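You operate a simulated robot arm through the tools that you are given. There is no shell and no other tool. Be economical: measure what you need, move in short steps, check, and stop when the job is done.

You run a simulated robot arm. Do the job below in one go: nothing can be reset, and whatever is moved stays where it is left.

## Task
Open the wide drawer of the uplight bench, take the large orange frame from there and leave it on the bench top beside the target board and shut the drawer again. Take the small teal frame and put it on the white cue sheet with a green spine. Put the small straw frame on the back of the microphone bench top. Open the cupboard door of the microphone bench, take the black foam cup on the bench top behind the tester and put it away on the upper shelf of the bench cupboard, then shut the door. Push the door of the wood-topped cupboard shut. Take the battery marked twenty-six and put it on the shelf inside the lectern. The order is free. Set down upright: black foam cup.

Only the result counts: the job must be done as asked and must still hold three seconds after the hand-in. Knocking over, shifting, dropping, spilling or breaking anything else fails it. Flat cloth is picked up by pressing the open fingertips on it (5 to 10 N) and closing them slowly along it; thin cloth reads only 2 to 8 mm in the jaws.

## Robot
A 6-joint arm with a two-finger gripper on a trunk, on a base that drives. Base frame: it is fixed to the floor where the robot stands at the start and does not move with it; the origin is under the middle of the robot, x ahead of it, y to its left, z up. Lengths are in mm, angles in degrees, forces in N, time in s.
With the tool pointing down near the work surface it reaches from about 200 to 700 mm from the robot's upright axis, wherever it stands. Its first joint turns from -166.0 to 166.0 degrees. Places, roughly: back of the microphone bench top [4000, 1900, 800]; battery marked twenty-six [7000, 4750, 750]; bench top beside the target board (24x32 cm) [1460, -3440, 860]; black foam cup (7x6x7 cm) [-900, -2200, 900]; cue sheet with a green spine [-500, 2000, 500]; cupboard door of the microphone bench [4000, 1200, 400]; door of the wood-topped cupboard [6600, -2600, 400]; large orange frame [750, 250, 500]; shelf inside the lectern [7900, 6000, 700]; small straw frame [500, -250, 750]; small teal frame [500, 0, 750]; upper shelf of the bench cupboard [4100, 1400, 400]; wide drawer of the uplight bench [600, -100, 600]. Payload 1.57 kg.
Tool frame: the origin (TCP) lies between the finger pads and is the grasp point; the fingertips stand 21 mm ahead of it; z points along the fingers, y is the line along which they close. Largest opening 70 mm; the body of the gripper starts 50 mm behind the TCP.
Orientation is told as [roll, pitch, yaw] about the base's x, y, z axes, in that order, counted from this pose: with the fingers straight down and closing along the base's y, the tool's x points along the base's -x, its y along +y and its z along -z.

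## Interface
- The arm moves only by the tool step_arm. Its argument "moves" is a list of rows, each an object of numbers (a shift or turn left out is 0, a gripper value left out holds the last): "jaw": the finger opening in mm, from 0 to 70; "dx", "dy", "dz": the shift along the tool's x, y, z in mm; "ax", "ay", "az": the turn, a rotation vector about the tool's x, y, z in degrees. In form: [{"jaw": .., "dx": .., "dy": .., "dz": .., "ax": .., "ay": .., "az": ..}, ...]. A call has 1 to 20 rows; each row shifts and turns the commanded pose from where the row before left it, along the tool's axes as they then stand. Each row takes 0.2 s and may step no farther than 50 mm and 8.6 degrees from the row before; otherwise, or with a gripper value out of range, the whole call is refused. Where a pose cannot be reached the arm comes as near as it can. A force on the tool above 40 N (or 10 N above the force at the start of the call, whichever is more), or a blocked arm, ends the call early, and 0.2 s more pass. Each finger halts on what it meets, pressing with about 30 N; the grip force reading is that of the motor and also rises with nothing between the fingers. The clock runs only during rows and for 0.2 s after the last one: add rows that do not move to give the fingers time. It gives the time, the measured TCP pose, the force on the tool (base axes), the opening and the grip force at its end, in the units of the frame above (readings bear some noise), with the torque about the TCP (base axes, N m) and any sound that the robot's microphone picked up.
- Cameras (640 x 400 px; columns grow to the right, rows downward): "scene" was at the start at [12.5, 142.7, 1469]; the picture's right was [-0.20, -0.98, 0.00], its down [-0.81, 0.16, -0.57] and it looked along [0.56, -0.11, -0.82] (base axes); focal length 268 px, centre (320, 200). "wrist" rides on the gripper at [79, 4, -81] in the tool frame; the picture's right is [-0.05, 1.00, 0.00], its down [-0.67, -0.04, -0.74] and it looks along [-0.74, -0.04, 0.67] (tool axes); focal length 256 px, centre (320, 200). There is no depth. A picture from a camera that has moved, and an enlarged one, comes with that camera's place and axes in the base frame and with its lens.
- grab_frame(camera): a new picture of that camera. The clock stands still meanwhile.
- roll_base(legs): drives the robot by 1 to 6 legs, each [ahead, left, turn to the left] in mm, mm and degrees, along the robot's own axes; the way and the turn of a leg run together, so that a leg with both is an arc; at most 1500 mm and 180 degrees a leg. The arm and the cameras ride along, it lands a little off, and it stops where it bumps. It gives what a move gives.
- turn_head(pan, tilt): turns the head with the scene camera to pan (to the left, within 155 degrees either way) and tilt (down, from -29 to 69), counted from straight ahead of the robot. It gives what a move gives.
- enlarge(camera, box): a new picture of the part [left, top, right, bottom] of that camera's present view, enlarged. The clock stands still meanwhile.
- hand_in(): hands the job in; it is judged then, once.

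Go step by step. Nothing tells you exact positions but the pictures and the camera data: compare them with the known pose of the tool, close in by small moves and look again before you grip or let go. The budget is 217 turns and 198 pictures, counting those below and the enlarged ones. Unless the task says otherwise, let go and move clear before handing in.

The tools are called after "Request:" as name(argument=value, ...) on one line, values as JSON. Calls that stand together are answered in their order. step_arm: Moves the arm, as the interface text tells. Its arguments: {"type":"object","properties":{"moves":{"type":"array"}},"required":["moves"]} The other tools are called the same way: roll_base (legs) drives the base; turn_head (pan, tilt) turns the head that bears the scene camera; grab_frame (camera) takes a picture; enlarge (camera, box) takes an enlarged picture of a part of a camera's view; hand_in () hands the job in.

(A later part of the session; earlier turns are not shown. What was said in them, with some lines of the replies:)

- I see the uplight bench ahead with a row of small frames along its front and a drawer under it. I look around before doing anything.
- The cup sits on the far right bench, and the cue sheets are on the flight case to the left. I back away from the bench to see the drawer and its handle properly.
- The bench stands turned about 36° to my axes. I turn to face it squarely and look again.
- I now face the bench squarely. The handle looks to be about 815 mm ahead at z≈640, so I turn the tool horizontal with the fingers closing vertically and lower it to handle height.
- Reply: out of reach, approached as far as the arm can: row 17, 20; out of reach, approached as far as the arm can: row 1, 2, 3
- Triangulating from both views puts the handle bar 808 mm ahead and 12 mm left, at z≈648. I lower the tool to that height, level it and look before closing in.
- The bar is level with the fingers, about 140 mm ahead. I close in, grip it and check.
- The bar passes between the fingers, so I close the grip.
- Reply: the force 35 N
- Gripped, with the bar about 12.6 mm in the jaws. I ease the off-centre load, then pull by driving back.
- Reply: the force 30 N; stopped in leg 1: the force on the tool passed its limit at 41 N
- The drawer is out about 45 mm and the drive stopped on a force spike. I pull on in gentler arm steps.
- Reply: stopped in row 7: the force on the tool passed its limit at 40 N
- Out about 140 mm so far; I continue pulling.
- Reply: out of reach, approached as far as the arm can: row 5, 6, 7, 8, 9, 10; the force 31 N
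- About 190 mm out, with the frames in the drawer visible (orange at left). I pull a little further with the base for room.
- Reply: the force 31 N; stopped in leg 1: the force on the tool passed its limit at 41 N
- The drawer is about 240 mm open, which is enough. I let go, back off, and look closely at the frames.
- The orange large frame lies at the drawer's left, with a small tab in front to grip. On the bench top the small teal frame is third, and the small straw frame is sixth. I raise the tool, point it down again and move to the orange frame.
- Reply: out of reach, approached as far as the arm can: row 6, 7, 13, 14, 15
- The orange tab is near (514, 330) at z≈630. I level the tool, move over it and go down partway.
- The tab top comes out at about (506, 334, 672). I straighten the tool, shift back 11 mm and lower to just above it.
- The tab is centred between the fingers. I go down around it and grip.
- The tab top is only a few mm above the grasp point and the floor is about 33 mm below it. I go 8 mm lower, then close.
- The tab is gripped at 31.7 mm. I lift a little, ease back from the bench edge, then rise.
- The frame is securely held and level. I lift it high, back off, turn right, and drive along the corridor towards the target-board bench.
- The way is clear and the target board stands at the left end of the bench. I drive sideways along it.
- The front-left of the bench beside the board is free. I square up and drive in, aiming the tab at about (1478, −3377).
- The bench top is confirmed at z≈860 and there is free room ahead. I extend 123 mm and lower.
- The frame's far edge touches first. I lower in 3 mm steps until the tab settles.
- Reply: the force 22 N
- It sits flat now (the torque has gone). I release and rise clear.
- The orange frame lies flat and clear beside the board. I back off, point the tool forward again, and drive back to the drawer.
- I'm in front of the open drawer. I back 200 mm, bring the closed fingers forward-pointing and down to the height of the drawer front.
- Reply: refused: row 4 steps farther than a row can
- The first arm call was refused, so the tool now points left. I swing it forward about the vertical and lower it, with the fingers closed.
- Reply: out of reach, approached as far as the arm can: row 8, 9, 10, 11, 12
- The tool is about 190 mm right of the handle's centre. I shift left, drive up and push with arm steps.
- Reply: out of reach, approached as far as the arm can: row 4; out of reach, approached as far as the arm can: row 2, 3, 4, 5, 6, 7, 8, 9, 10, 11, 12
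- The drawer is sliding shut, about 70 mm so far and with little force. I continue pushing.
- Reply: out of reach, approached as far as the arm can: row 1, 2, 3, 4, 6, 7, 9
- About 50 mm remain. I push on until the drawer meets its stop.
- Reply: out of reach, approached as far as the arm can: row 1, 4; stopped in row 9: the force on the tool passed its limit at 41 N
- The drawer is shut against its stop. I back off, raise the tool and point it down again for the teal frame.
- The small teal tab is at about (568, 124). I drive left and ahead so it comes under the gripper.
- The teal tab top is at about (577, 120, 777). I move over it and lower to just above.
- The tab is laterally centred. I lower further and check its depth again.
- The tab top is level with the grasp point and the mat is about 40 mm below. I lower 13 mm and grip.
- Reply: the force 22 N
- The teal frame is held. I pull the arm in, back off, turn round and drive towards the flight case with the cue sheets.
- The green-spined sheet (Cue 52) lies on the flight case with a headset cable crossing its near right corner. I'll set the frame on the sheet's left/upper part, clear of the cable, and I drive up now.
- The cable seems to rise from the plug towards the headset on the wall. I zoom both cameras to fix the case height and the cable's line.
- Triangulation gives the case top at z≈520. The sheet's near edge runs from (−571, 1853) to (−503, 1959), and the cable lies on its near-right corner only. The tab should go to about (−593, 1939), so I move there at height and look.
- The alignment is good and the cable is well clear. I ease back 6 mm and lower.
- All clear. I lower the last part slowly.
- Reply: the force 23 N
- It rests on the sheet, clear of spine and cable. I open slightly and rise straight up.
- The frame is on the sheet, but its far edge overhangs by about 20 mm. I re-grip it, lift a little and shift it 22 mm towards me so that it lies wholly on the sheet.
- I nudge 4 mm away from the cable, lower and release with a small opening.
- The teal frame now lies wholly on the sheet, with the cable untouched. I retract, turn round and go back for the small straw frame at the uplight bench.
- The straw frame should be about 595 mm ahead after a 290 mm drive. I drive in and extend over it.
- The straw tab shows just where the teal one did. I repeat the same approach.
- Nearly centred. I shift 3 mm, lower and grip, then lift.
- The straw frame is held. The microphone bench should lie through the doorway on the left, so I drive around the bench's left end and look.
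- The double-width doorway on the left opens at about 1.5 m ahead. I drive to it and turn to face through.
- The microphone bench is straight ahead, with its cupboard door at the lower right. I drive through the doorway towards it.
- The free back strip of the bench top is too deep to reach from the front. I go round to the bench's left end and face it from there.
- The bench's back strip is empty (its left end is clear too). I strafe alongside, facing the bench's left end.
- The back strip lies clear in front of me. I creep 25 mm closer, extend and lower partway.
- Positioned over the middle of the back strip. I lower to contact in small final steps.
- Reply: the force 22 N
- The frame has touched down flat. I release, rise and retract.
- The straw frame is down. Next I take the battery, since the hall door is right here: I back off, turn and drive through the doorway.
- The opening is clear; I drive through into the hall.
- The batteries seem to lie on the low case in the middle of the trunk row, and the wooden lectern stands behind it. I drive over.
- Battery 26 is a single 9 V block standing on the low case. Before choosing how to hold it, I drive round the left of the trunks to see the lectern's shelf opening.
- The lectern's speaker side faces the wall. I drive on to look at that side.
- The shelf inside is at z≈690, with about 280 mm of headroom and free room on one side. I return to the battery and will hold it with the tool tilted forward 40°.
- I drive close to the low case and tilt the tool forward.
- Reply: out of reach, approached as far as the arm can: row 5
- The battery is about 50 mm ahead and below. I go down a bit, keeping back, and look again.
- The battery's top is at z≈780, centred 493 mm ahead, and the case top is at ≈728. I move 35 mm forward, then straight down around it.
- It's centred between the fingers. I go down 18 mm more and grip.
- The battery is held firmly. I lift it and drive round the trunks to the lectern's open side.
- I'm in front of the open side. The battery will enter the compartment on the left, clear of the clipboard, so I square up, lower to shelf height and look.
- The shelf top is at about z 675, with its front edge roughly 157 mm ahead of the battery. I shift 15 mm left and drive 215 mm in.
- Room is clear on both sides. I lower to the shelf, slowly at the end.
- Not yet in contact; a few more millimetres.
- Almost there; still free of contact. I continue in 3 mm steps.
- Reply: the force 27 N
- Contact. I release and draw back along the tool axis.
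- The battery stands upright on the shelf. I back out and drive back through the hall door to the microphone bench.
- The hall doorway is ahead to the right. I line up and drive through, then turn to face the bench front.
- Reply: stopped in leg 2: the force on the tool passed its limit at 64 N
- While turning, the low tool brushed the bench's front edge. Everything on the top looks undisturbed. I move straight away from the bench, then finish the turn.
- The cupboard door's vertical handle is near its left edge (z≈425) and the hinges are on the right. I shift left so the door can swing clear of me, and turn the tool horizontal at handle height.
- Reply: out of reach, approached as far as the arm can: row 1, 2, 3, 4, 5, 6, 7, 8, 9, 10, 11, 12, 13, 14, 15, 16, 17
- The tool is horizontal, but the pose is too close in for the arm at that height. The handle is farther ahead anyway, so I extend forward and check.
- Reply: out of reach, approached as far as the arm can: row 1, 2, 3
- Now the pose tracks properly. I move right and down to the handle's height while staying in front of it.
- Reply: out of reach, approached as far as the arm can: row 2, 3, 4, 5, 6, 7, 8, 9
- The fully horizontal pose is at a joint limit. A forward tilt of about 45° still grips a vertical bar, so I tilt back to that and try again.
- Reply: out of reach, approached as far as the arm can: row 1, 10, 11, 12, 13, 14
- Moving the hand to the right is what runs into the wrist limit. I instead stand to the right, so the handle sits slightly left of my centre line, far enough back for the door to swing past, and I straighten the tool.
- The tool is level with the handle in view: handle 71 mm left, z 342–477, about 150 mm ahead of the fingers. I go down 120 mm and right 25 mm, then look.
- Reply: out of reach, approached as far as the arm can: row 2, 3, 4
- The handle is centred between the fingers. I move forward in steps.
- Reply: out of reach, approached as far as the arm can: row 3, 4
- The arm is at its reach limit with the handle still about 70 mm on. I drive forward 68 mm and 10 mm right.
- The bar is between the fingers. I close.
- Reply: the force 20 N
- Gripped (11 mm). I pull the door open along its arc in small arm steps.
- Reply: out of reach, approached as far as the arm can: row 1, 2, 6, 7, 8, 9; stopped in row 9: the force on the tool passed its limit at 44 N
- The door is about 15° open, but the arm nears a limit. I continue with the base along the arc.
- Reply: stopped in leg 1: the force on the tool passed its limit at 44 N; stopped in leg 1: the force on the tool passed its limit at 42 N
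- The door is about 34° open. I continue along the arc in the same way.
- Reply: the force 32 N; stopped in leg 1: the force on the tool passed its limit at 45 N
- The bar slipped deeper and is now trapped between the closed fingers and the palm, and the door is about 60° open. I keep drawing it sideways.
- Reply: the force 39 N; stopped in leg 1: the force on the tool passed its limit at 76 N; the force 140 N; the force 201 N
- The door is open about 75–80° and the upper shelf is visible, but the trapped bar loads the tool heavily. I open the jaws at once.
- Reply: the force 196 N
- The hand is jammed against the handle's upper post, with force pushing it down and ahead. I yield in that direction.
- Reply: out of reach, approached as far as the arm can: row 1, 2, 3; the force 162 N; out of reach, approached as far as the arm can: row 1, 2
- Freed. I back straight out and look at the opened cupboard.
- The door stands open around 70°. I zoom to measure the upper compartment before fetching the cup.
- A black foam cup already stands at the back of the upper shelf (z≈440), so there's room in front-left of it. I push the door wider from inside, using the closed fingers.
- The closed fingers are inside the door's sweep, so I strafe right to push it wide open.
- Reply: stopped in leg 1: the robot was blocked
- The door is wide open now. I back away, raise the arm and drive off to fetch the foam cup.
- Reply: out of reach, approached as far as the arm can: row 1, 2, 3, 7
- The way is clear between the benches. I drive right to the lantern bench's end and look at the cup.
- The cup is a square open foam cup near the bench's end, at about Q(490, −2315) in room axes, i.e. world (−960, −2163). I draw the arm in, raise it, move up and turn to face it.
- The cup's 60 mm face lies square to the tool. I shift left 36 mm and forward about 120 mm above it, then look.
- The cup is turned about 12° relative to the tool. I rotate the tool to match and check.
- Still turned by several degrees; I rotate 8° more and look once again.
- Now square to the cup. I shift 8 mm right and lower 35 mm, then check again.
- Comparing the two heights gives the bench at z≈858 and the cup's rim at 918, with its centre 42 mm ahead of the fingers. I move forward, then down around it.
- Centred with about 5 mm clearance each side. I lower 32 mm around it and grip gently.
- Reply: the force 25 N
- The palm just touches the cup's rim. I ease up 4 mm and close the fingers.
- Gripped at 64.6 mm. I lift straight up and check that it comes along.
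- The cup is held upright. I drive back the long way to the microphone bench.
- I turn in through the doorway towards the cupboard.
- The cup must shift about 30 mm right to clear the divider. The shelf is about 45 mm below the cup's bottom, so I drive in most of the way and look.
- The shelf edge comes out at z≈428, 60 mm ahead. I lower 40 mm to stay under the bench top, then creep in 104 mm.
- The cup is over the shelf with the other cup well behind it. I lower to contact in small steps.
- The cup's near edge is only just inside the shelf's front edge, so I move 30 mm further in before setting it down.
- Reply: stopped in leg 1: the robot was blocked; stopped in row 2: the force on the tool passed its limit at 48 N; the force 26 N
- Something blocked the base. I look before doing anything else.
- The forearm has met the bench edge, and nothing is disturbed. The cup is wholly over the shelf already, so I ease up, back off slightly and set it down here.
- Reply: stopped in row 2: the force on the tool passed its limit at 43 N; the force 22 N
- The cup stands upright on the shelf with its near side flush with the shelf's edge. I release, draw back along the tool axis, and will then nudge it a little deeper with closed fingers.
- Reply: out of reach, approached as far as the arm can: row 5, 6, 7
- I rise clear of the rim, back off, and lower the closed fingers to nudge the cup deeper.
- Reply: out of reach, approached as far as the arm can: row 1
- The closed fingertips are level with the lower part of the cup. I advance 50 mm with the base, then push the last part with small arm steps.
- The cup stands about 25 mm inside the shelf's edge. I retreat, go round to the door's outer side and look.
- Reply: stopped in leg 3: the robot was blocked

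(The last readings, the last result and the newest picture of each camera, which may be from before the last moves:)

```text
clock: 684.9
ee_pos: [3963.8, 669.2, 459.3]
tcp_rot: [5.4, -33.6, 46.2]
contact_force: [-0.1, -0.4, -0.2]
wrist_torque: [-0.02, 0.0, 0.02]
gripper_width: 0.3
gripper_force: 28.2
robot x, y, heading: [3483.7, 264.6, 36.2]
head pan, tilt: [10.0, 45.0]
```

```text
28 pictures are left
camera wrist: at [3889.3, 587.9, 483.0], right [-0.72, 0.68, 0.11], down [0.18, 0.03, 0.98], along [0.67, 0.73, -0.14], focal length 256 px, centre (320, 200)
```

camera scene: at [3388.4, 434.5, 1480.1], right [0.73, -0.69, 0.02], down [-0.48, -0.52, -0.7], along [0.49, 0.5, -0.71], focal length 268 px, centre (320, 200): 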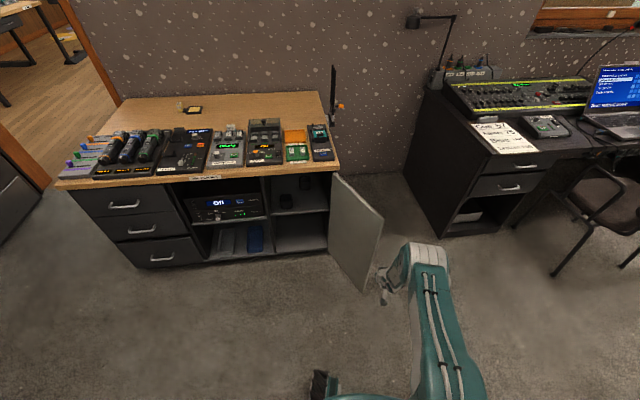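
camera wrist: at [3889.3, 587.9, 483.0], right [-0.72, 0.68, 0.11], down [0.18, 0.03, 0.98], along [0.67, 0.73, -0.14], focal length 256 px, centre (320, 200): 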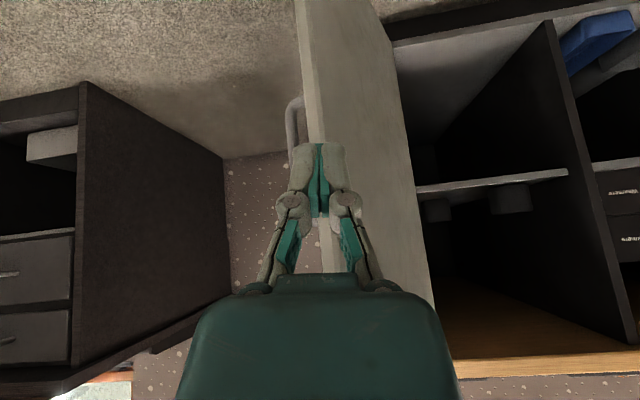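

The tool only met the door's edge, and both cups still stand on the shelf. I back off, go further right past the door's tip, then forward beside its outer face.

Request:
roll_base(legs=[[-143, -46, 0], [75, -230, 0]])

Request:
roll_base(legs=[[285, 92, 0]])

Request:
grab_frame(camera="scene")

```text
clock: 686.5
ee_pos: [3889.7, 576.3, 464.4]
tcp_rot: [8.7, -34.1, 46.3]
contact_force: [0.3, 0.4, 0.0]
wrist_torque: [0.01, -0.02, -0.01]
gripper_width: 0.2
gripper_force: 28.7
robot x, y, heading: [3416.2, 175.7, 38.3]
head pan, tilt: [10.0, 45.0]
stopped in leg 1: the robot was blocked; the commanded pose is now the measured one
```

```text
clock: 687.3
ee_pos: [3900.0, 582.2, 464.4]
tcp_rot: [9.3, -34.2, 45.5]
contact_force: [-0.5, 0.1, -0.6]
wrist_torque: [-0.05, -0.01, 0.01]
gripper_width: 0.3
gripper_force: 28.2
robot x, y, heading: [3417.6, 188.3, 38.2]
head pan, tilt: [10.0, 45.0]
stopped in leg 1: the robot was blocked; the commanded pose is now the measured one
```

```text
27 pictures are left
camera scene: at [3330.3, 338.6, 1482.7], right [0.74, -0.67, 0.0], down [-0.47, -0.53, -0.71], along [0.47, 0.52, -0.71], focal length 268 px, centre (320, 200)
```

scene: 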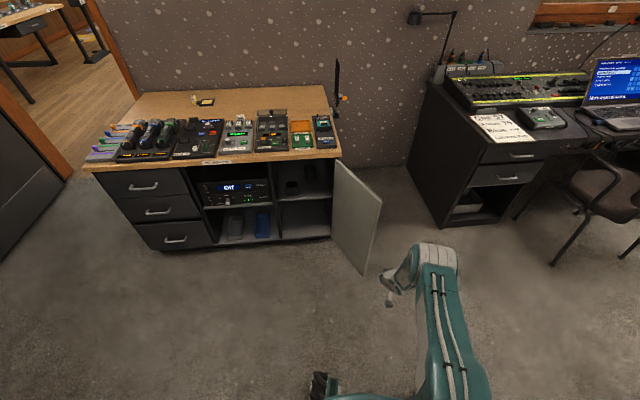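

The base was touching the door jamb behind me. I draw the arm in, move forward, then right past the door's tip.

Request:
step_arm(moves=[{"dz": -25, "dx": 37}, {"dz": -25, "dx": 37}, {"dz": -25, "dx": 37}, {"dz": -25, "dx": 37}, {}])

Request:
roll_base(legs=[[220, 124, 0], [92, -327, 0]])

Request:
grab_frame(camera="scene")

```text
clock: 688.5
ee_pos: [3795.8, 454.4, 462.2]
tcp_rot: [10.3, -33.9, 44.9]
contact_force: [0.1, -0.1, 0.0]
wrist_torque: [-0.01, 0.01, 0.03]
gripper_width: 0.0
gripper_force: 28.2
out of reach, approached as far as the arm can: row 4
robot x, y, heading: [3418.2, 186.9, 38.1]
head pan, tilt: [10.0, 45.0]
```

```text
clock: 691.5
ee_pos: [3996.7, 584.1, 466.2]
tcp_rot: [11.0, -34.0, 38.2]
contact_force: [-0.7, 0.4, 0.5]
wrist_torque: [-0.01, -0.02, 0.0]
gripper_width: 0.0
gripper_force: 28.8
robot x, y, heading: [3589.6, 369.0, 31.6]
head pan, tilt: [10.0, 45.0]
stopped in leg 2: the robot was blocked; the commanded pose is now the measured one
```

```text
26 pictures are left
camera scene: at [3519.2, 528.3, 1482.4], right [0.67, -0.75, 0.0], down [-0.53, -0.47, -0.71], along [0.53, 0.47, -0.71], focal length 268 px, centre (320, 200)
```

scene: 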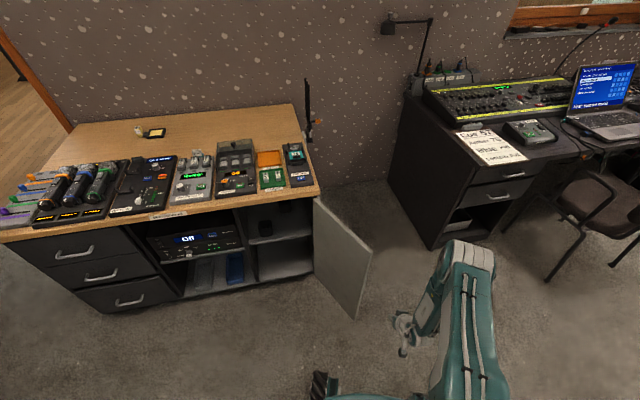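

I'm now to the right of the door's tip. I go forward alongside the outer face, then push left.

Request:
roll_base(legs=[[183, 50, 0]])

Request:
grab_frame(camera="wrist")

```text
clock: 693.0
ee_pos: [4128.9, 717.2, 465.4]
tcp_rot: [11.6, -34.0, 37.9]
contact_force: [0.4, -0.8, -0.5]
wrist_torque: [0.02, 0.03, 0.04]
gripper_width: 0.0
gripper_force: 28.2
robot x, y, heading: [3720.0, 503.6, 31.8]
head pan, tilt: [10.0, 45.0]
```

```text
25 pictures are left
camera wrist: at [4048.7, 640.8, 486.2], right [-0.65, 0.73, 0.2], down [0.23, -0.05, 0.97], along [0.72, 0.68, -0.13], focal length 256 px, centre (320, 200)
```

wrist: 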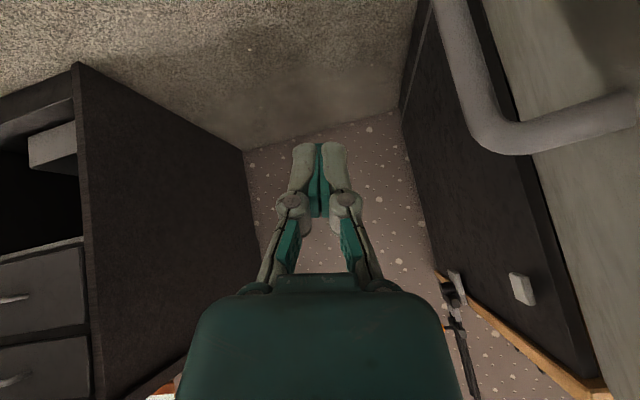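

The outer face with the handle is just to my left. I push it leftwards with the side of the gripper.

Request:
roll_base(legs=[[-139, 181, 0]])

Request:
grab_frame(camera="scene")

```text
clock: 694.8
ee_pos: [3916.7, 796.2, 466.5]
tcp_rot: [11.6, -34.0, 37.9]
contact_force: [0.1, -0.7, 0.5]
wrist_torque: [0.03, 0.01, -0.01]
gripper_width: 0.2
gripper_force: 28.3
robot x, y, heading: [3505.6, 580.1, 31.9]
head pan, tilt: [10.0, 45.0]
```

```text
24 pictures are left
camera scene: at [3443.1, 732.1, 1483.8], right [0.67, -0.75, 0.0], down [-0.53, -0.47, -0.71], along [0.52, 0.47, -0.71], focal length 268 px, centre (320, 200)
```

scene: 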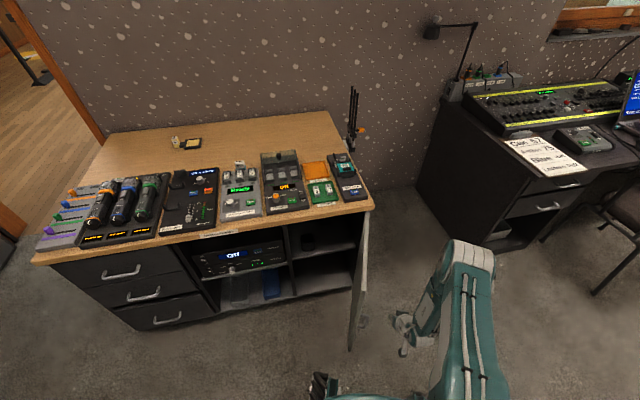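

The door is near 90°. I keep pushing left and then forward along its closing arc.

Request:
roll_base(legs=[[-44, 187, 0], [110, 108, 0]])

Request:
grab_frame(camera="scene")

Request:
grab_frame(camera="wrist")

```text
clock: 697.3
ee_pos: [3815.8, 1082.8, 466.2]
tcp_rot: [11.2, -34.0, 37.9]
contact_force: [0.1, 0.5, -0.4]
wrist_torque: [-0.01, 0.0, -0.02]
gripper_width: 0.0
gripper_force: 28.7
robot x, y, heading: [3412.3, 865.9, 31.4]
head pan, tilt: [10.0, 45.0]
```

```text
23 pictures are left
camera scene: at [3340.1, 1023.3, 1483.1], right [0.67, -0.75, 0.0], down [-0.53, -0.47, -0.71], along [0.53, 0.47, -0.71], focal length 268 px, centre (320, 200)
```

scene: 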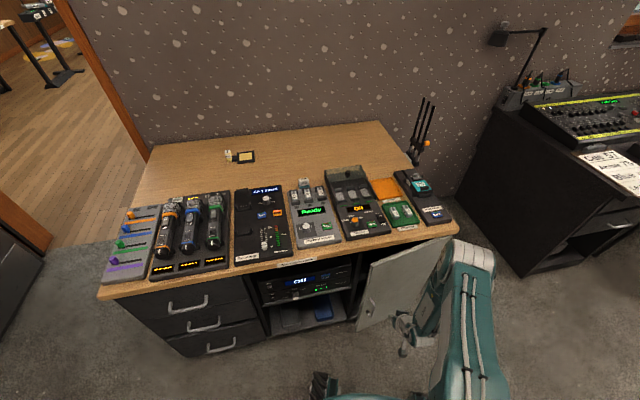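

```text
22 pictures are left
camera wrist: at [3735.7, 1006.5, 486.9], right [-0.65, 0.73, 0.19], down [0.23, -0.05, 0.97], along [0.72, 0.68, -0.13], focal length 256 px, centre (320, 200)
```

wrist: 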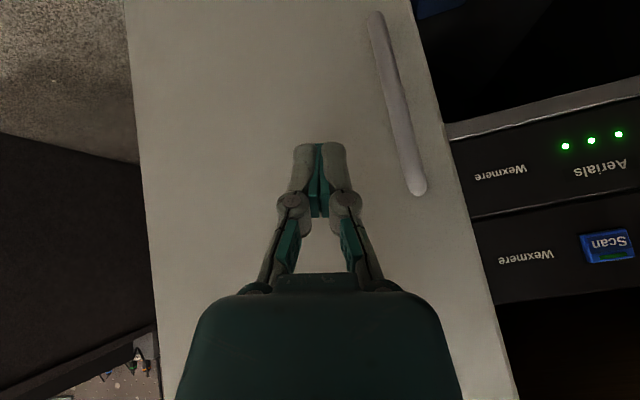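

The door is about 30° from shut and the fingers face it. I push forward in arm steps until it closes.

Request:
step_arm(moves=[{"dz": 5.6, "dx": -8.3}, {"dz": 5.6, "dx": -8.3}, {"dz": 5.6, "dx": -8.3}, {"dz": 5.6, "dx": -8.3}, {"dz": 5.6, "dx": -8.3}, {"dz": 5.6, "dx": -8.3}, {"dz": 5.6, "dx": -8.3}, {"dz": 5.6, "dx": -8.3}, {"dz": 5.6, "dx": -8.3}, {"dz": 5.6, "dx": -8.3}, {"dz": 5.6, "dx": -8.3}, {"dz": 5.6, "dx": -8.3}, {"dz": 5.6, "dx": -8.3}, {"dz": 5.6, "dx": -8.3}, {"dz": 5.6, "dx": -8.3}])

Request:
grab_frame(camera="wrist")

```text
clock: 700.3
ee_pos: [3908.3, 1172.9, 463.2]
tcp_rot: [11.2, -33.3, 37.8]
contact_force: [-1.6, -3.3, 1.7]
wrist_torque: [0.0, 0.01, 0.02]
gripper_width: 0.0
gripper_force: 28.3
robot x, y, heading: [3410.0, 865.1, 32.0]
head pan, tilt: [10.0, 45.0]
stopped in row 14: the force on the tool passed its limit at 54 N (the readings are from after the stop); the commanded pose is now the measured one
```

```text
21 pictures are left
camera wrist: at [3828.8, 1097.3, 486.6], right [-0.65, 0.73, 0.19], down [0.24, -0.04, 0.97], along [0.72, 0.68, -0.15], focal length 256 px, centre (320, 200)
```

wrist: 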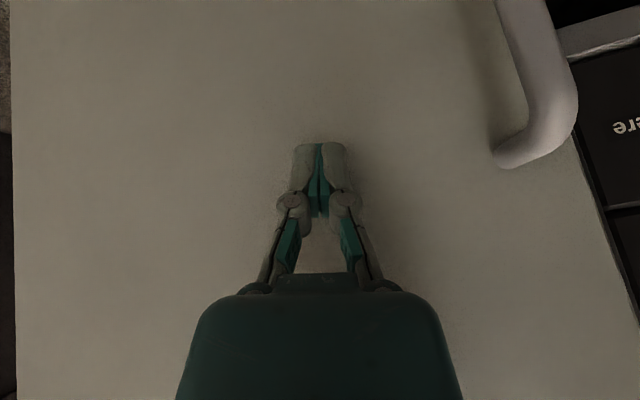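

The door met its stop. I back off and check that it is shut, raising the arm.

Request:
roll_base(legs=[[-260, -110, 22]])

Request:
step_arm(moves=[{"dz": -33, "dx": -22}, {"dz": -33, "dx": -22}, {"dz": -33, "dx": -22}, {"dz": -33, "dx": -22}, {"dz": -33, "dx": -22}, {"dz": -33, "dx": -22}, {"dz": -33, "dx": -22}, {"dz": -33, "dx": -22}, {"dz": -33, "dx": -22}, {"dz": -33, "dx": -22}, {}])

Request:
grab_frame(camera="scene")

```text
clock: 702.2
ee_pos: [3642.6, 1084.8, 464.5]
tcp_rot: [11.1, -33.4, 59.8]
contact_force: [-0.6, 1.3, 0.4]
wrist_torque: [-0.03, -0.01, -0.03]
gripper_width: 0.0
gripper_force: 28.6
robot x, y, heading: [3291.5, 613.3, 53.5]
head pan, tilt: [10.0, 45.0]
```

```text
clock: 704.6
ee_pos: [3699.1, 1058.3, 856.4]
tcp_rot: [11.3, -33.5, 59.8]
contact_force: [0.5, 0.4, 0.0]
wrist_torque: [0.01, 0.0, 0.06]
gripper_width: 0.1
gripper_force: 27.8
robot x, y, heading: [3292.2, 613.6, 53.7]
head pan, tilt: [10.0, 45.0]
```

```text
20 pictures are left
camera scene: at [3171.0, 732.4, 1483.0], right [0.9, -0.44, 0.0], down [-0.31, -0.63, -0.71], along [0.31, 0.63, -0.71], focal length 268 px, centre (320, 200)
```

scene: 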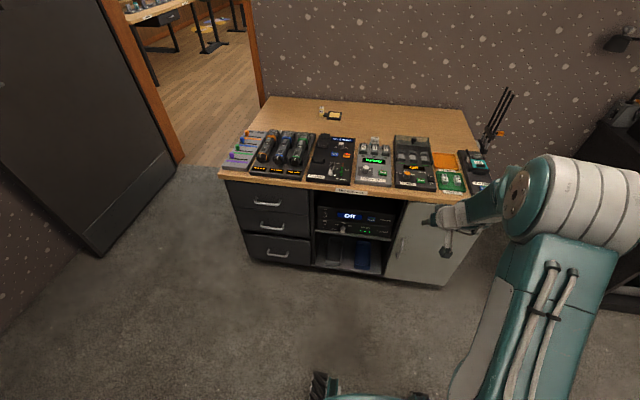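

The cupboard is shut. I drive out and on towards the far door and the wood-topped cupboard.

Request:
roll_base(legs=[[-1100, 0, 0], [0, 0, -89.7], [1500, 0, 0], [0, -170, 0]])

Request:
turn_head(pan=5, tilt=22)

Request:
grab_frame(camera="scene")

```text
clock: 722.2
ee_pos: [4234.1, -1661.6, 858.1]
tcp_rot: [11.1, -33.4, -27.9]
contact_force: [0.3, 1.2, 1.1]
wrist_torque: [-0.03, 0.0, 0.01]
gripper_width: 0.0
gripper_force: 28.7
robot x, y, heading: [3772.2, -1273.6, -34.0]
head pan, tilt: [10.0, 45.0]
```

```text
clock: 723.0
ee_pos: [4232.2, -1662.6, 857.4]
tcp_rot: [11.3, -33.4, -28.1]
contact_force: [0.0, 0.5, -0.4]
wrist_torque: [-0.04, 0.0, 0.0]
gripper_width: 0.0
gripper_force: 28.0
robot x, y, heading: [3774.3, -1271.5, -34.1]
head pan, tilt: [5.0, 22.0]
```

```text
19 pictures are left
camera scene: at [3893.6, -1157.2, 1518.4], right [-0.49, -0.87, 0.0], down [-0.33, 0.18, -0.93], along [0.81, -0.45, -0.38], focal length 268 px, centre (320, 200)
```

scene: 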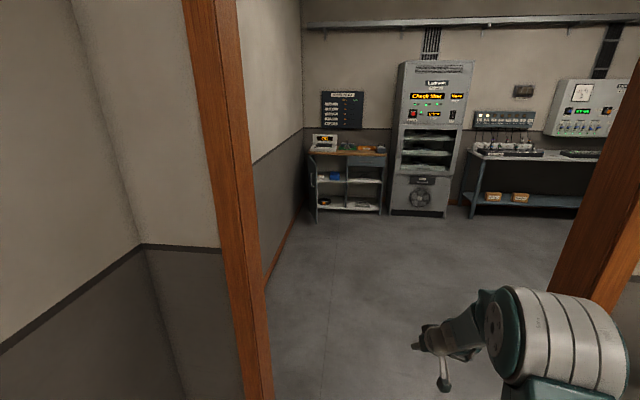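

The wood-topped cupboard is visible through the next doorway, with its door ajar on the left. I drive through.

Request:
roll_base(legs=[[0, 0, -1.9], [1500, 0, 0], [400, 0, 0]])

Request:
turn_head(pan=0, tilt=38)

Request:
grab_frame(camera="scene")

```text
clock: 733.0
ee_pos: [5765.6, -2802.2, 858.3]
tcp_rot: [11.2, -33.4, -29.9]
contact_force: [0.7, 0.4, 0.3]
wrist_torque: [-0.04, 0.01, 0.02]
gripper_width: 0.2
gripper_force: 28.3
robot x, y, heading: [5319.5, -2396.9, -36.2]
head pan, tilt: [5.0, 22.0]
```

```text
clock: 733.8
ee_pos: [5764.0, -2799.0, 858.6]
tcp_rot: [11.2, -33.4, -29.9]
contact_force: [1.4, -0.2, -0.1]
wrist_torque: [0.0, -0.01, -0.02]
gripper_width: 0.0
gripper_force: 28.5
robot x, y, heading: [5320.7, -2395.7, -36.0]
head pan, tilt: [0.0, 38.0]
```

```text
18 pictures are left
camera scene: at [5433.5, -2286.6, 1493.4], right [-0.59, -0.81, 0.0], down [-0.5, 0.36, -0.79], along [0.64, -0.46, -0.62], focal length 268 px, centre (320, 200)
```

scene: 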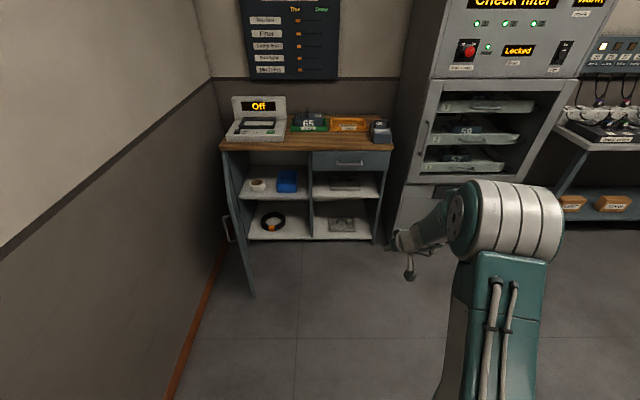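

The cupboard's left door stands about 70° open, hinged at the left, near the wall. I lower the closed fingers, turn 30° left, and come up on the door's outer side.

Request:
step_arm(moves=[{"dz": 33, "dx": 22}, {"dz": 33, "dx": 22}, {"dz": 33, "dx": 22}, {"dz": 33, "dx": 22}, {"dz": 33, "dx": 22}, {"dz": 33, "dx": 22}, {"dz": 33, "dx": 22}, {"dz": 33, "dx": 22}, {"dz": 33, "dx": 22}, {}])

Request:
roll_base(legs=[[0, 0, 30], [340, 145, 0]])

Request:
turn_head(pan=0, tilt=45)

Request:
grab_frame(camera="scene")

Request:
grab_frame(camera="wrist")

```text
clock: 736.0
ee_pos: [5788.0, -2747.3, 506.6]
tcp_rot: [11.2, -33.4, -29.9]
contact_force: [0.0, 1.0, 0.6]
wrist_torque: [0.02, -0.04, -0.02]
gripper_width: 0.0
gripper_force: 28.5
robot x, y, heading: [5317.3, -2391.9, -36.2]
head pan, tilt: [0.0, 38.0]
```

```text
clock: 739.8
ee_pos: [6256.2, -2359.0, 506.6]
tcp_rot: [11.3, -33.4, 0.1]
contact_force: [0.8, -0.1, 0.1]
wrist_torque: [0.0, -0.01, 0.0]
gripper_width: 0.0
gripper_force: 29.0
robot x, y, heading: [5674.7, -2287.3, -6.4]
head pan, tilt: [0.0, 38.0]
```

```text
clock: 740.5
ee_pos: [6257.1, -2357.6, 506.2]
tcp_rot: [11.2, -33.5, 0.1]
contact_force: [0.6, -0.5, 0.3]
wrist_torque: [-0.02, 0.0, -0.01]
gripper_width: 0.1
gripper_force: 29.0
robot x, y, heading: [5673.8, -2288.4, -6.1]
head pan, tilt: [0.0, 45.0]
```

```text
17 pictures are left
camera scene: at [5714.8, -2136.4, 1483.1], right [-0.11, -0.99, 0.0], down [-0.7, 0.07, -0.71], along [0.7, -0.08, -0.71], focal length 268 px, centre (320, 200)
```

scene: 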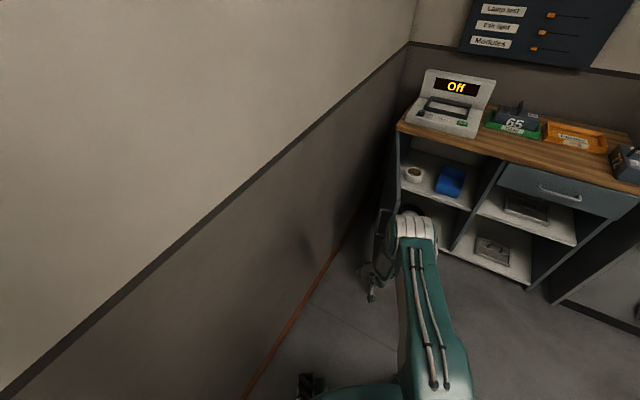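

```text
16 pictures are left
camera wrist: at [6145.8, -2369.6, 528.4], right [-0.06, 0.98, 0.19], down [0.16, -0.18, 0.97], along [0.99, 0.09, -0.14], focal length 256 px, centre (320, 200)
```

wrist: 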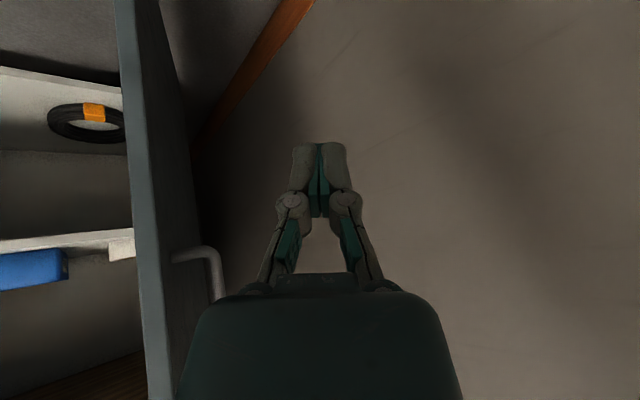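

The fingers are already on the wall side of the door. I go forward past its edge, then push it right.

Request:
roll_base(legs=[[189, -73, 0]])

Request:
roll_base(legs=[[-40, -200, 0]])

Request:
grab_frame(camera="wrist")

```text
clock: 742.2
ee_pos: [6417.4, -2444.5, 496.5]
tcp_rot: [11.6, -31.8, 0.1]
contact_force: [0.5, -0.4, -0.1]
wrist_torque: [0.0, -0.02, 0.01]
gripper_width: 0.0
gripper_force: 28.6
robot x, y, heading: [5849.5, -2378.2, -6.4]
head pan, tilt: [0.0, 45.0]
stopped in leg 1: the robot was blocked; the commanded pose is now the measured one
```

```text
clock: 743.8
ee_pos: [6357.8, -2633.4, 498.5]
tcp_rot: [11.4, -31.8, 0.3]
contact_force: [0.1, -0.4, 1.6]
wrist_torque: [-0.01, 0.0, -0.02]
gripper_width: 0.0
gripper_force: 28.6
robot x, y, heading: [5785.8, -2570.9, -6.0]
head pan, tilt: [0.0, 45.0]
```

```text
15 pictures are left
camera wrist: at [6248.0, -2644.5, 524.2], right [-0.06, 0.98, 0.19], down [0.19, -0.18, 0.97], along [0.98, 0.1, -0.17], focal length 256 px, centre (320, 200)
```

wrist: 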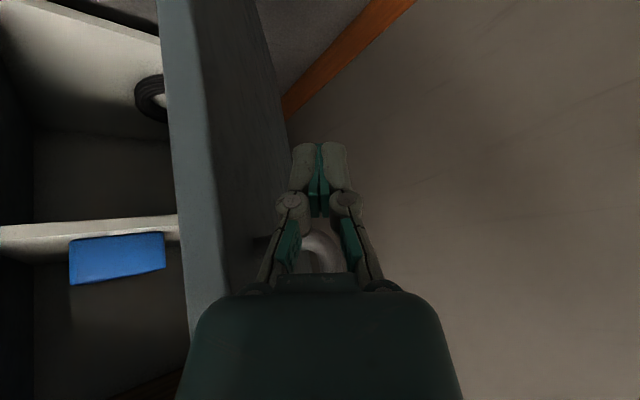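

The door is at about 50°. I push on, now mostly forward.

Request:
roll_base(legs=[[125, -90, 0]])

Request:
grab_frame(camera="scene")

```text
clock: 744.6
ee_pos: [6360.1, -2638.9, 495.1]
tcp_rot: [11.4, -30.7, 0.0]
contact_force: [0.7, -0.4, -0.8]
wrist_torque: [-0.04, -0.02, 0.01]
gripper_width: 0.3
gripper_force: 28.6
robot x, y, heading: [5802.5, -2576.7, -6.1]
head pan, tilt: [0.0, 45.0]
stopped in leg 1: the force on the tool passed its limit at 94 N (the readings are from after the stop); the commanded pose is now the measured one
```

```text
14 pictures are left
camera scene: at [5842.2, -2417.2, 1482.2], right [-0.1, -0.99, 0.01], down [-0.7, 0.07, -0.71], along [0.7, -0.08, -0.71], focal length 268 px, centre (320, 200)
```

scene: 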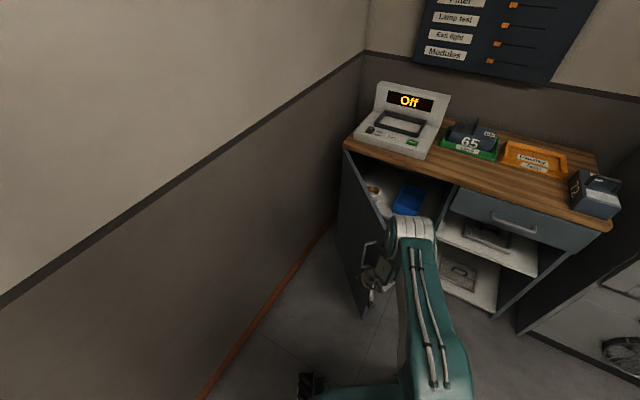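

The gripper bears on the handle, so I push along the door's arc (mostly right) instead.

Request:
roll_base(legs=[[-20, 0, 0], [-8, -95, 0], [17, -85, 0]])

Request:
grab_frame(camera="scene")

```text
clock: 746.8
ee_pos: [6334.2, -2797.1, 495.9]
tcp_rot: [10.3, -30.8, 0.7]
contact_force: [1.2, 2.5, 0.1]
wrist_torque: [-0.13, 0.03, -0.08]
gripper_width: 0.0
gripper_force: 28.4
robot x, y, heading: [5773.5, -2742.6, -6.0]
head pan, tilt: [0.0, 45.0]
```

```text
13 pictures are left
camera scene: at [5818.8, -2555.3, 1478.7], right [-0.1, -0.99, 0.02], down [-0.71, 0.06, -0.71], along [0.7, -0.09, -0.71], focal length 268 px, centre (320, 200)
```

scene: 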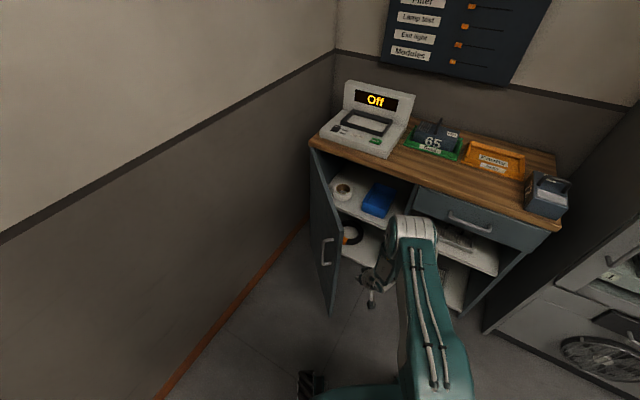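

The gripper slipped past the door's edge; the door is now about 39° open. I back off, come round to its outer face again between handle and hinge, and look.

Request:
roll_base(legs=[[-191, 109, 0], [143, 250, 0], [125, -85, 0]])

Request:
grab_frame(camera="wrist")

```text
clock: 751.1
ee_pos: [6438.5, -2535.8, 496.5]
tcp_rot: [11.7, -30.9, 0.2]
contact_force: [-0.5, 0.4, 0.5]
wrist_torque: [-0.03, 0.03, -0.04]
gripper_width: 0.0
gripper_force: 28.7
robot x, y, heading: [5881.9, -2468.9, -6.1]
head pan, tilt: [0.0, 45.0]
```

```text
12 pictures are left
camera wrist: at [6329.1, -2546.4, 524.1], right [-0.06, 0.98, 0.2], down [0.2, -0.18, 0.96], along [0.98, 0.1, -0.19], focal length 256 px, centre (320, 200)
```

wrist: 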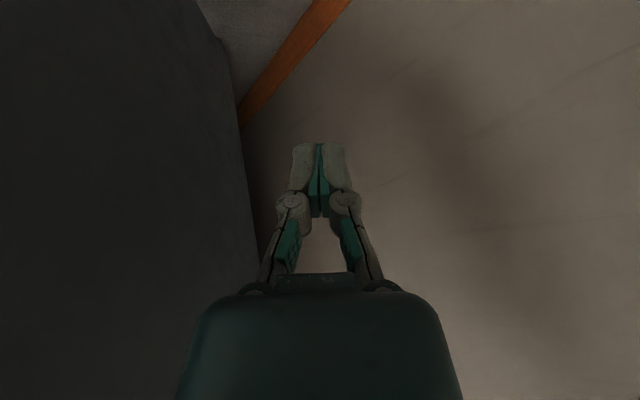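

The door's outer face is to the right of the fingers. I push along its arc until it stops.

Request:
roll_base(legs=[[56, -139, 0], [75, -95, 0]])

Request:
grab_frame(camera="scene")

```text
clock: 753.3
ee_pos: [6543.4, -2783.0, 497.4]
tcp_rot: [12.0, -30.9, 0.0]
contact_force: [-0.7, -0.8, 0.0]
wrist_torque: [0.01, 0.03, -0.01]
gripper_width: 0.0
gripper_force: 28.4
robot x, y, heading: [5985.3, -2716.5, -6.0]
head pan, tilt: [0.0, 45.0]
```

```text
11 pictures are left
camera scene: at [6027.2, -2558.0, 1482.1], right [-0.1, -0.99, 0.01], down [-0.7, 0.07, -0.71], along [0.7, -0.08, -0.71], focal length 268 px, centre (320, 200)
```

scene: 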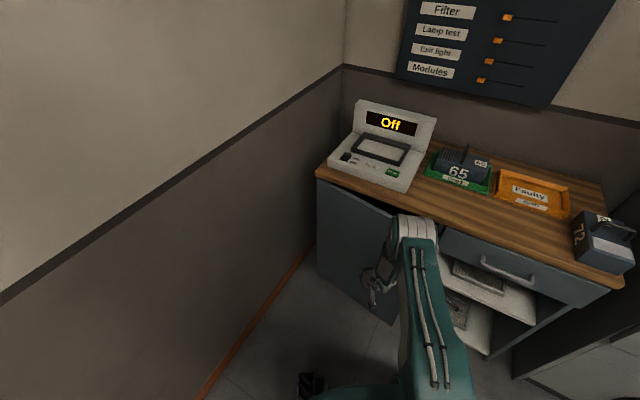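

Nearly shut. I finish with small arm steps forward and right until the stop.

Request:
step_arm(moves=[{"dz": 4.5, "dx": -7.5, "dy": -6}, {"dz": 4.5, "dx": -7.5, "dy": -6}, {"dz": 4.5, "dx": -7.5, "dy": -6}, {"dz": 4.5, "dx": -7.5, "dy": -6}, {"dz": 4.5, "dx": -7.5, "dy": -6}, {"dz": 4.5, "dx": -7.5, "dy": -6}, {"dz": 4.5, "dx": -7.5, "dy": -6}, {"dz": 4.5, "dx": -7.5, "dy": -6}])

Request:
grab_frame(camera="scene")

```text
clock: 755.1
ee_pos: [6618.0, -2826.3, 491.0]
tcp_rot: [12.4, -31.1, -0.3]
contact_force: [0.6, -0.4, 0.5]
wrist_torque: [0.01, -0.01, -0.01]
gripper_width: 0.2
gripper_force: 28.6
robot x, y, heading: [5983.1, -2718.5, -6.3]
head pan, tilt: [0.0, 45.0]
```

```text
10 pictures are left
camera scene: at [6026.4, -2568.4, 1483.2], right [-0.11, -0.99, 0.0], down [-0.7, 0.08, -0.71], along [0.7, -0.07, -0.71], focal length 268 px, centre (320, 200)
```

scene: 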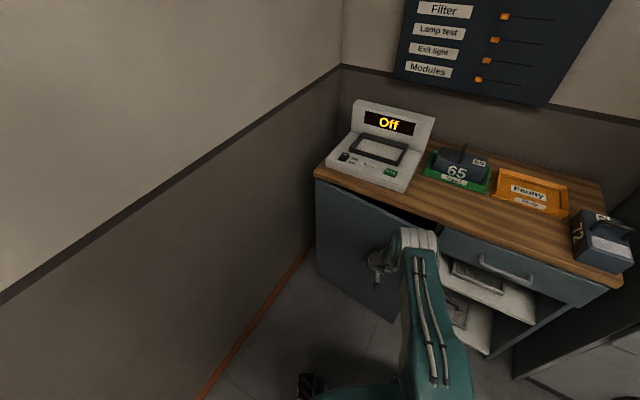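

No contact yet; I continue the same push.

Request:
step_arm(moves=[{"dz": 4.5, "dx": -7.5, "dy": -6}, {"dz": 4.5, "dx": -7.5, "dy": -6}, {"dz": 4.5, "dx": -7.5, "dy": -6}, {"dz": 4.5, "dx": -7.5, "dy": -6}, {"dz": 4.5, "dx": -7.5, "dy": -6}, {"dz": 4.5, "dx": -7.5, "dy": -6}, {"dz": 4.5, "dx": -7.5, "dy": -6}, {"dz": 4.5, "dx": -7.5, "dy": -6}, {"dz": 4.5, "dx": -7.5, "dy": -6}, {"dz": 4.5, "dx": -7.5, "dy": -6}])

Request:
grab_frame(camera="scene")

```text
clock: 756.3
ee_pos: [6660.0, -2844.2, 482.9]
tcp_rot: [12.6, -30.8, -0.1]
contact_force: [-4.4, 2.8, 1.8]
wrist_torque: [-0.26, -0.36, -0.12]
gripper_width: 0.0
gripper_force: 28.5
robot x, y, heading: [5984.1, -2718.5, -6.2]
head pan, tilt: [0.0, 45.0]
stopped in row 5: the force on the tool passed its limit at 56 N (the readings are from after the stop); the commanded pose is now the measured one
```

```text
9 pictures are left
camera scene: at [6026.3, -2565.8, 1483.0], right [-0.11, -0.99, 0.0], down [-0.7, 0.07, -0.71], along [0.7, -0.07, -0.71], focal length 268 px, centre (320, 200)
```

scene: 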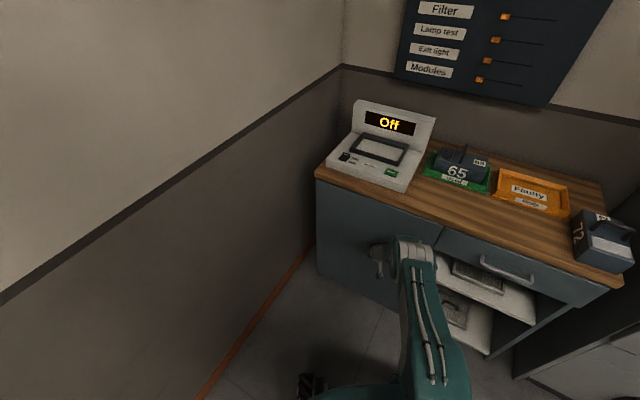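

It has closed onto its stop. I withdraw and check.

Request:
roll_base(legs=[[-150, 80, 0], [-200, 0, 0]])

Request:
grab_frame(camera="scene")

```text
clock: 759.0
ee_pos: [6320.7, -2727.7, 483.6]
tcp_rot: [12.7, -30.7, 0.2]
contact_force: [0.6, -0.5, -0.3]
wrist_torque: [0.02, 0.01, 0.01]
gripper_width: 0.0
gripper_force: 28.8
robot x, y, heading: [5649.1, -2600.1, -6.0]
head pan, tilt: [0.0, 45.0]
```

```text
8 pictures are left
camera scene: at [5686.9, -2449.7, 1483.0], right [-0.1, -0.99, 0.0], down [-0.7, 0.07, -0.71], along [0.7, -0.07, -0.71], focal length 268 px, centre (320, 200)
```

scene: 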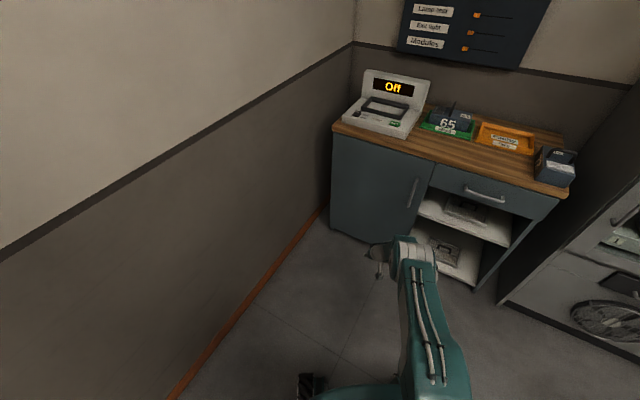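

Request:
enlarge(camera="scene", box=[320, 110, 480, 260])

```text
2.67 times, centred on (400, 185) of scene
camera zoom: at [5686.9, -2449.7, 1483.0], right [-0.1, -0.99, 0.0], down [-0.7, 0.07, -0.71], along [0.7, -0.07, -0.71], focal length 714 px, centre (107, 240)
```

zoom: 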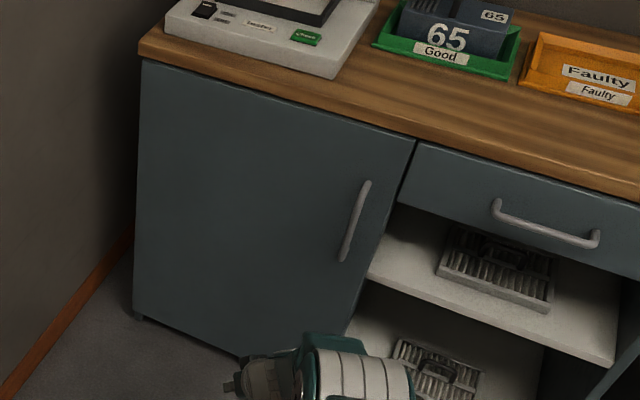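

The wood-topped cupboard's door is flush and shut, and the gripper is empty and clear of everything. All parts of the job have been done and checked, so I hand it in.

Request:
hand_in()

```text
The job is handed in.
```

I did every part of the job and handed it in; the result has not been reported back to me.

- **Large orange frame:** it lies flat on the lantern bench top beside the target board, and the uplight bench drawer is shut.
- **Small teal frame:** it lies wholly on the green-spined cue sheet, clear of the headset cable.
- **Small straw frame:** it lies on the back strip of the microphone bench top.
- **Black foam cup:** it stands upright on the cupboard's upper shelf, in front of a second black foam cup that was already there. The door is shut.
- **Wood-topped cupboard:** its door is pushed shut and sits flush.
- **Battery 26:** it stands on the shelf inside the lectern.

**Bumps on the way:** the tool brushed the microphone bench's front edge once, and the forearm touched it again while I placed the cup. I also had a heavy jam on that cupboard's door handle (about 200 N), touched a doorway frame with the base, and pressed hard on the wood-topped cupboard's handle. I saw nothing shifted in the pictures afterwards.
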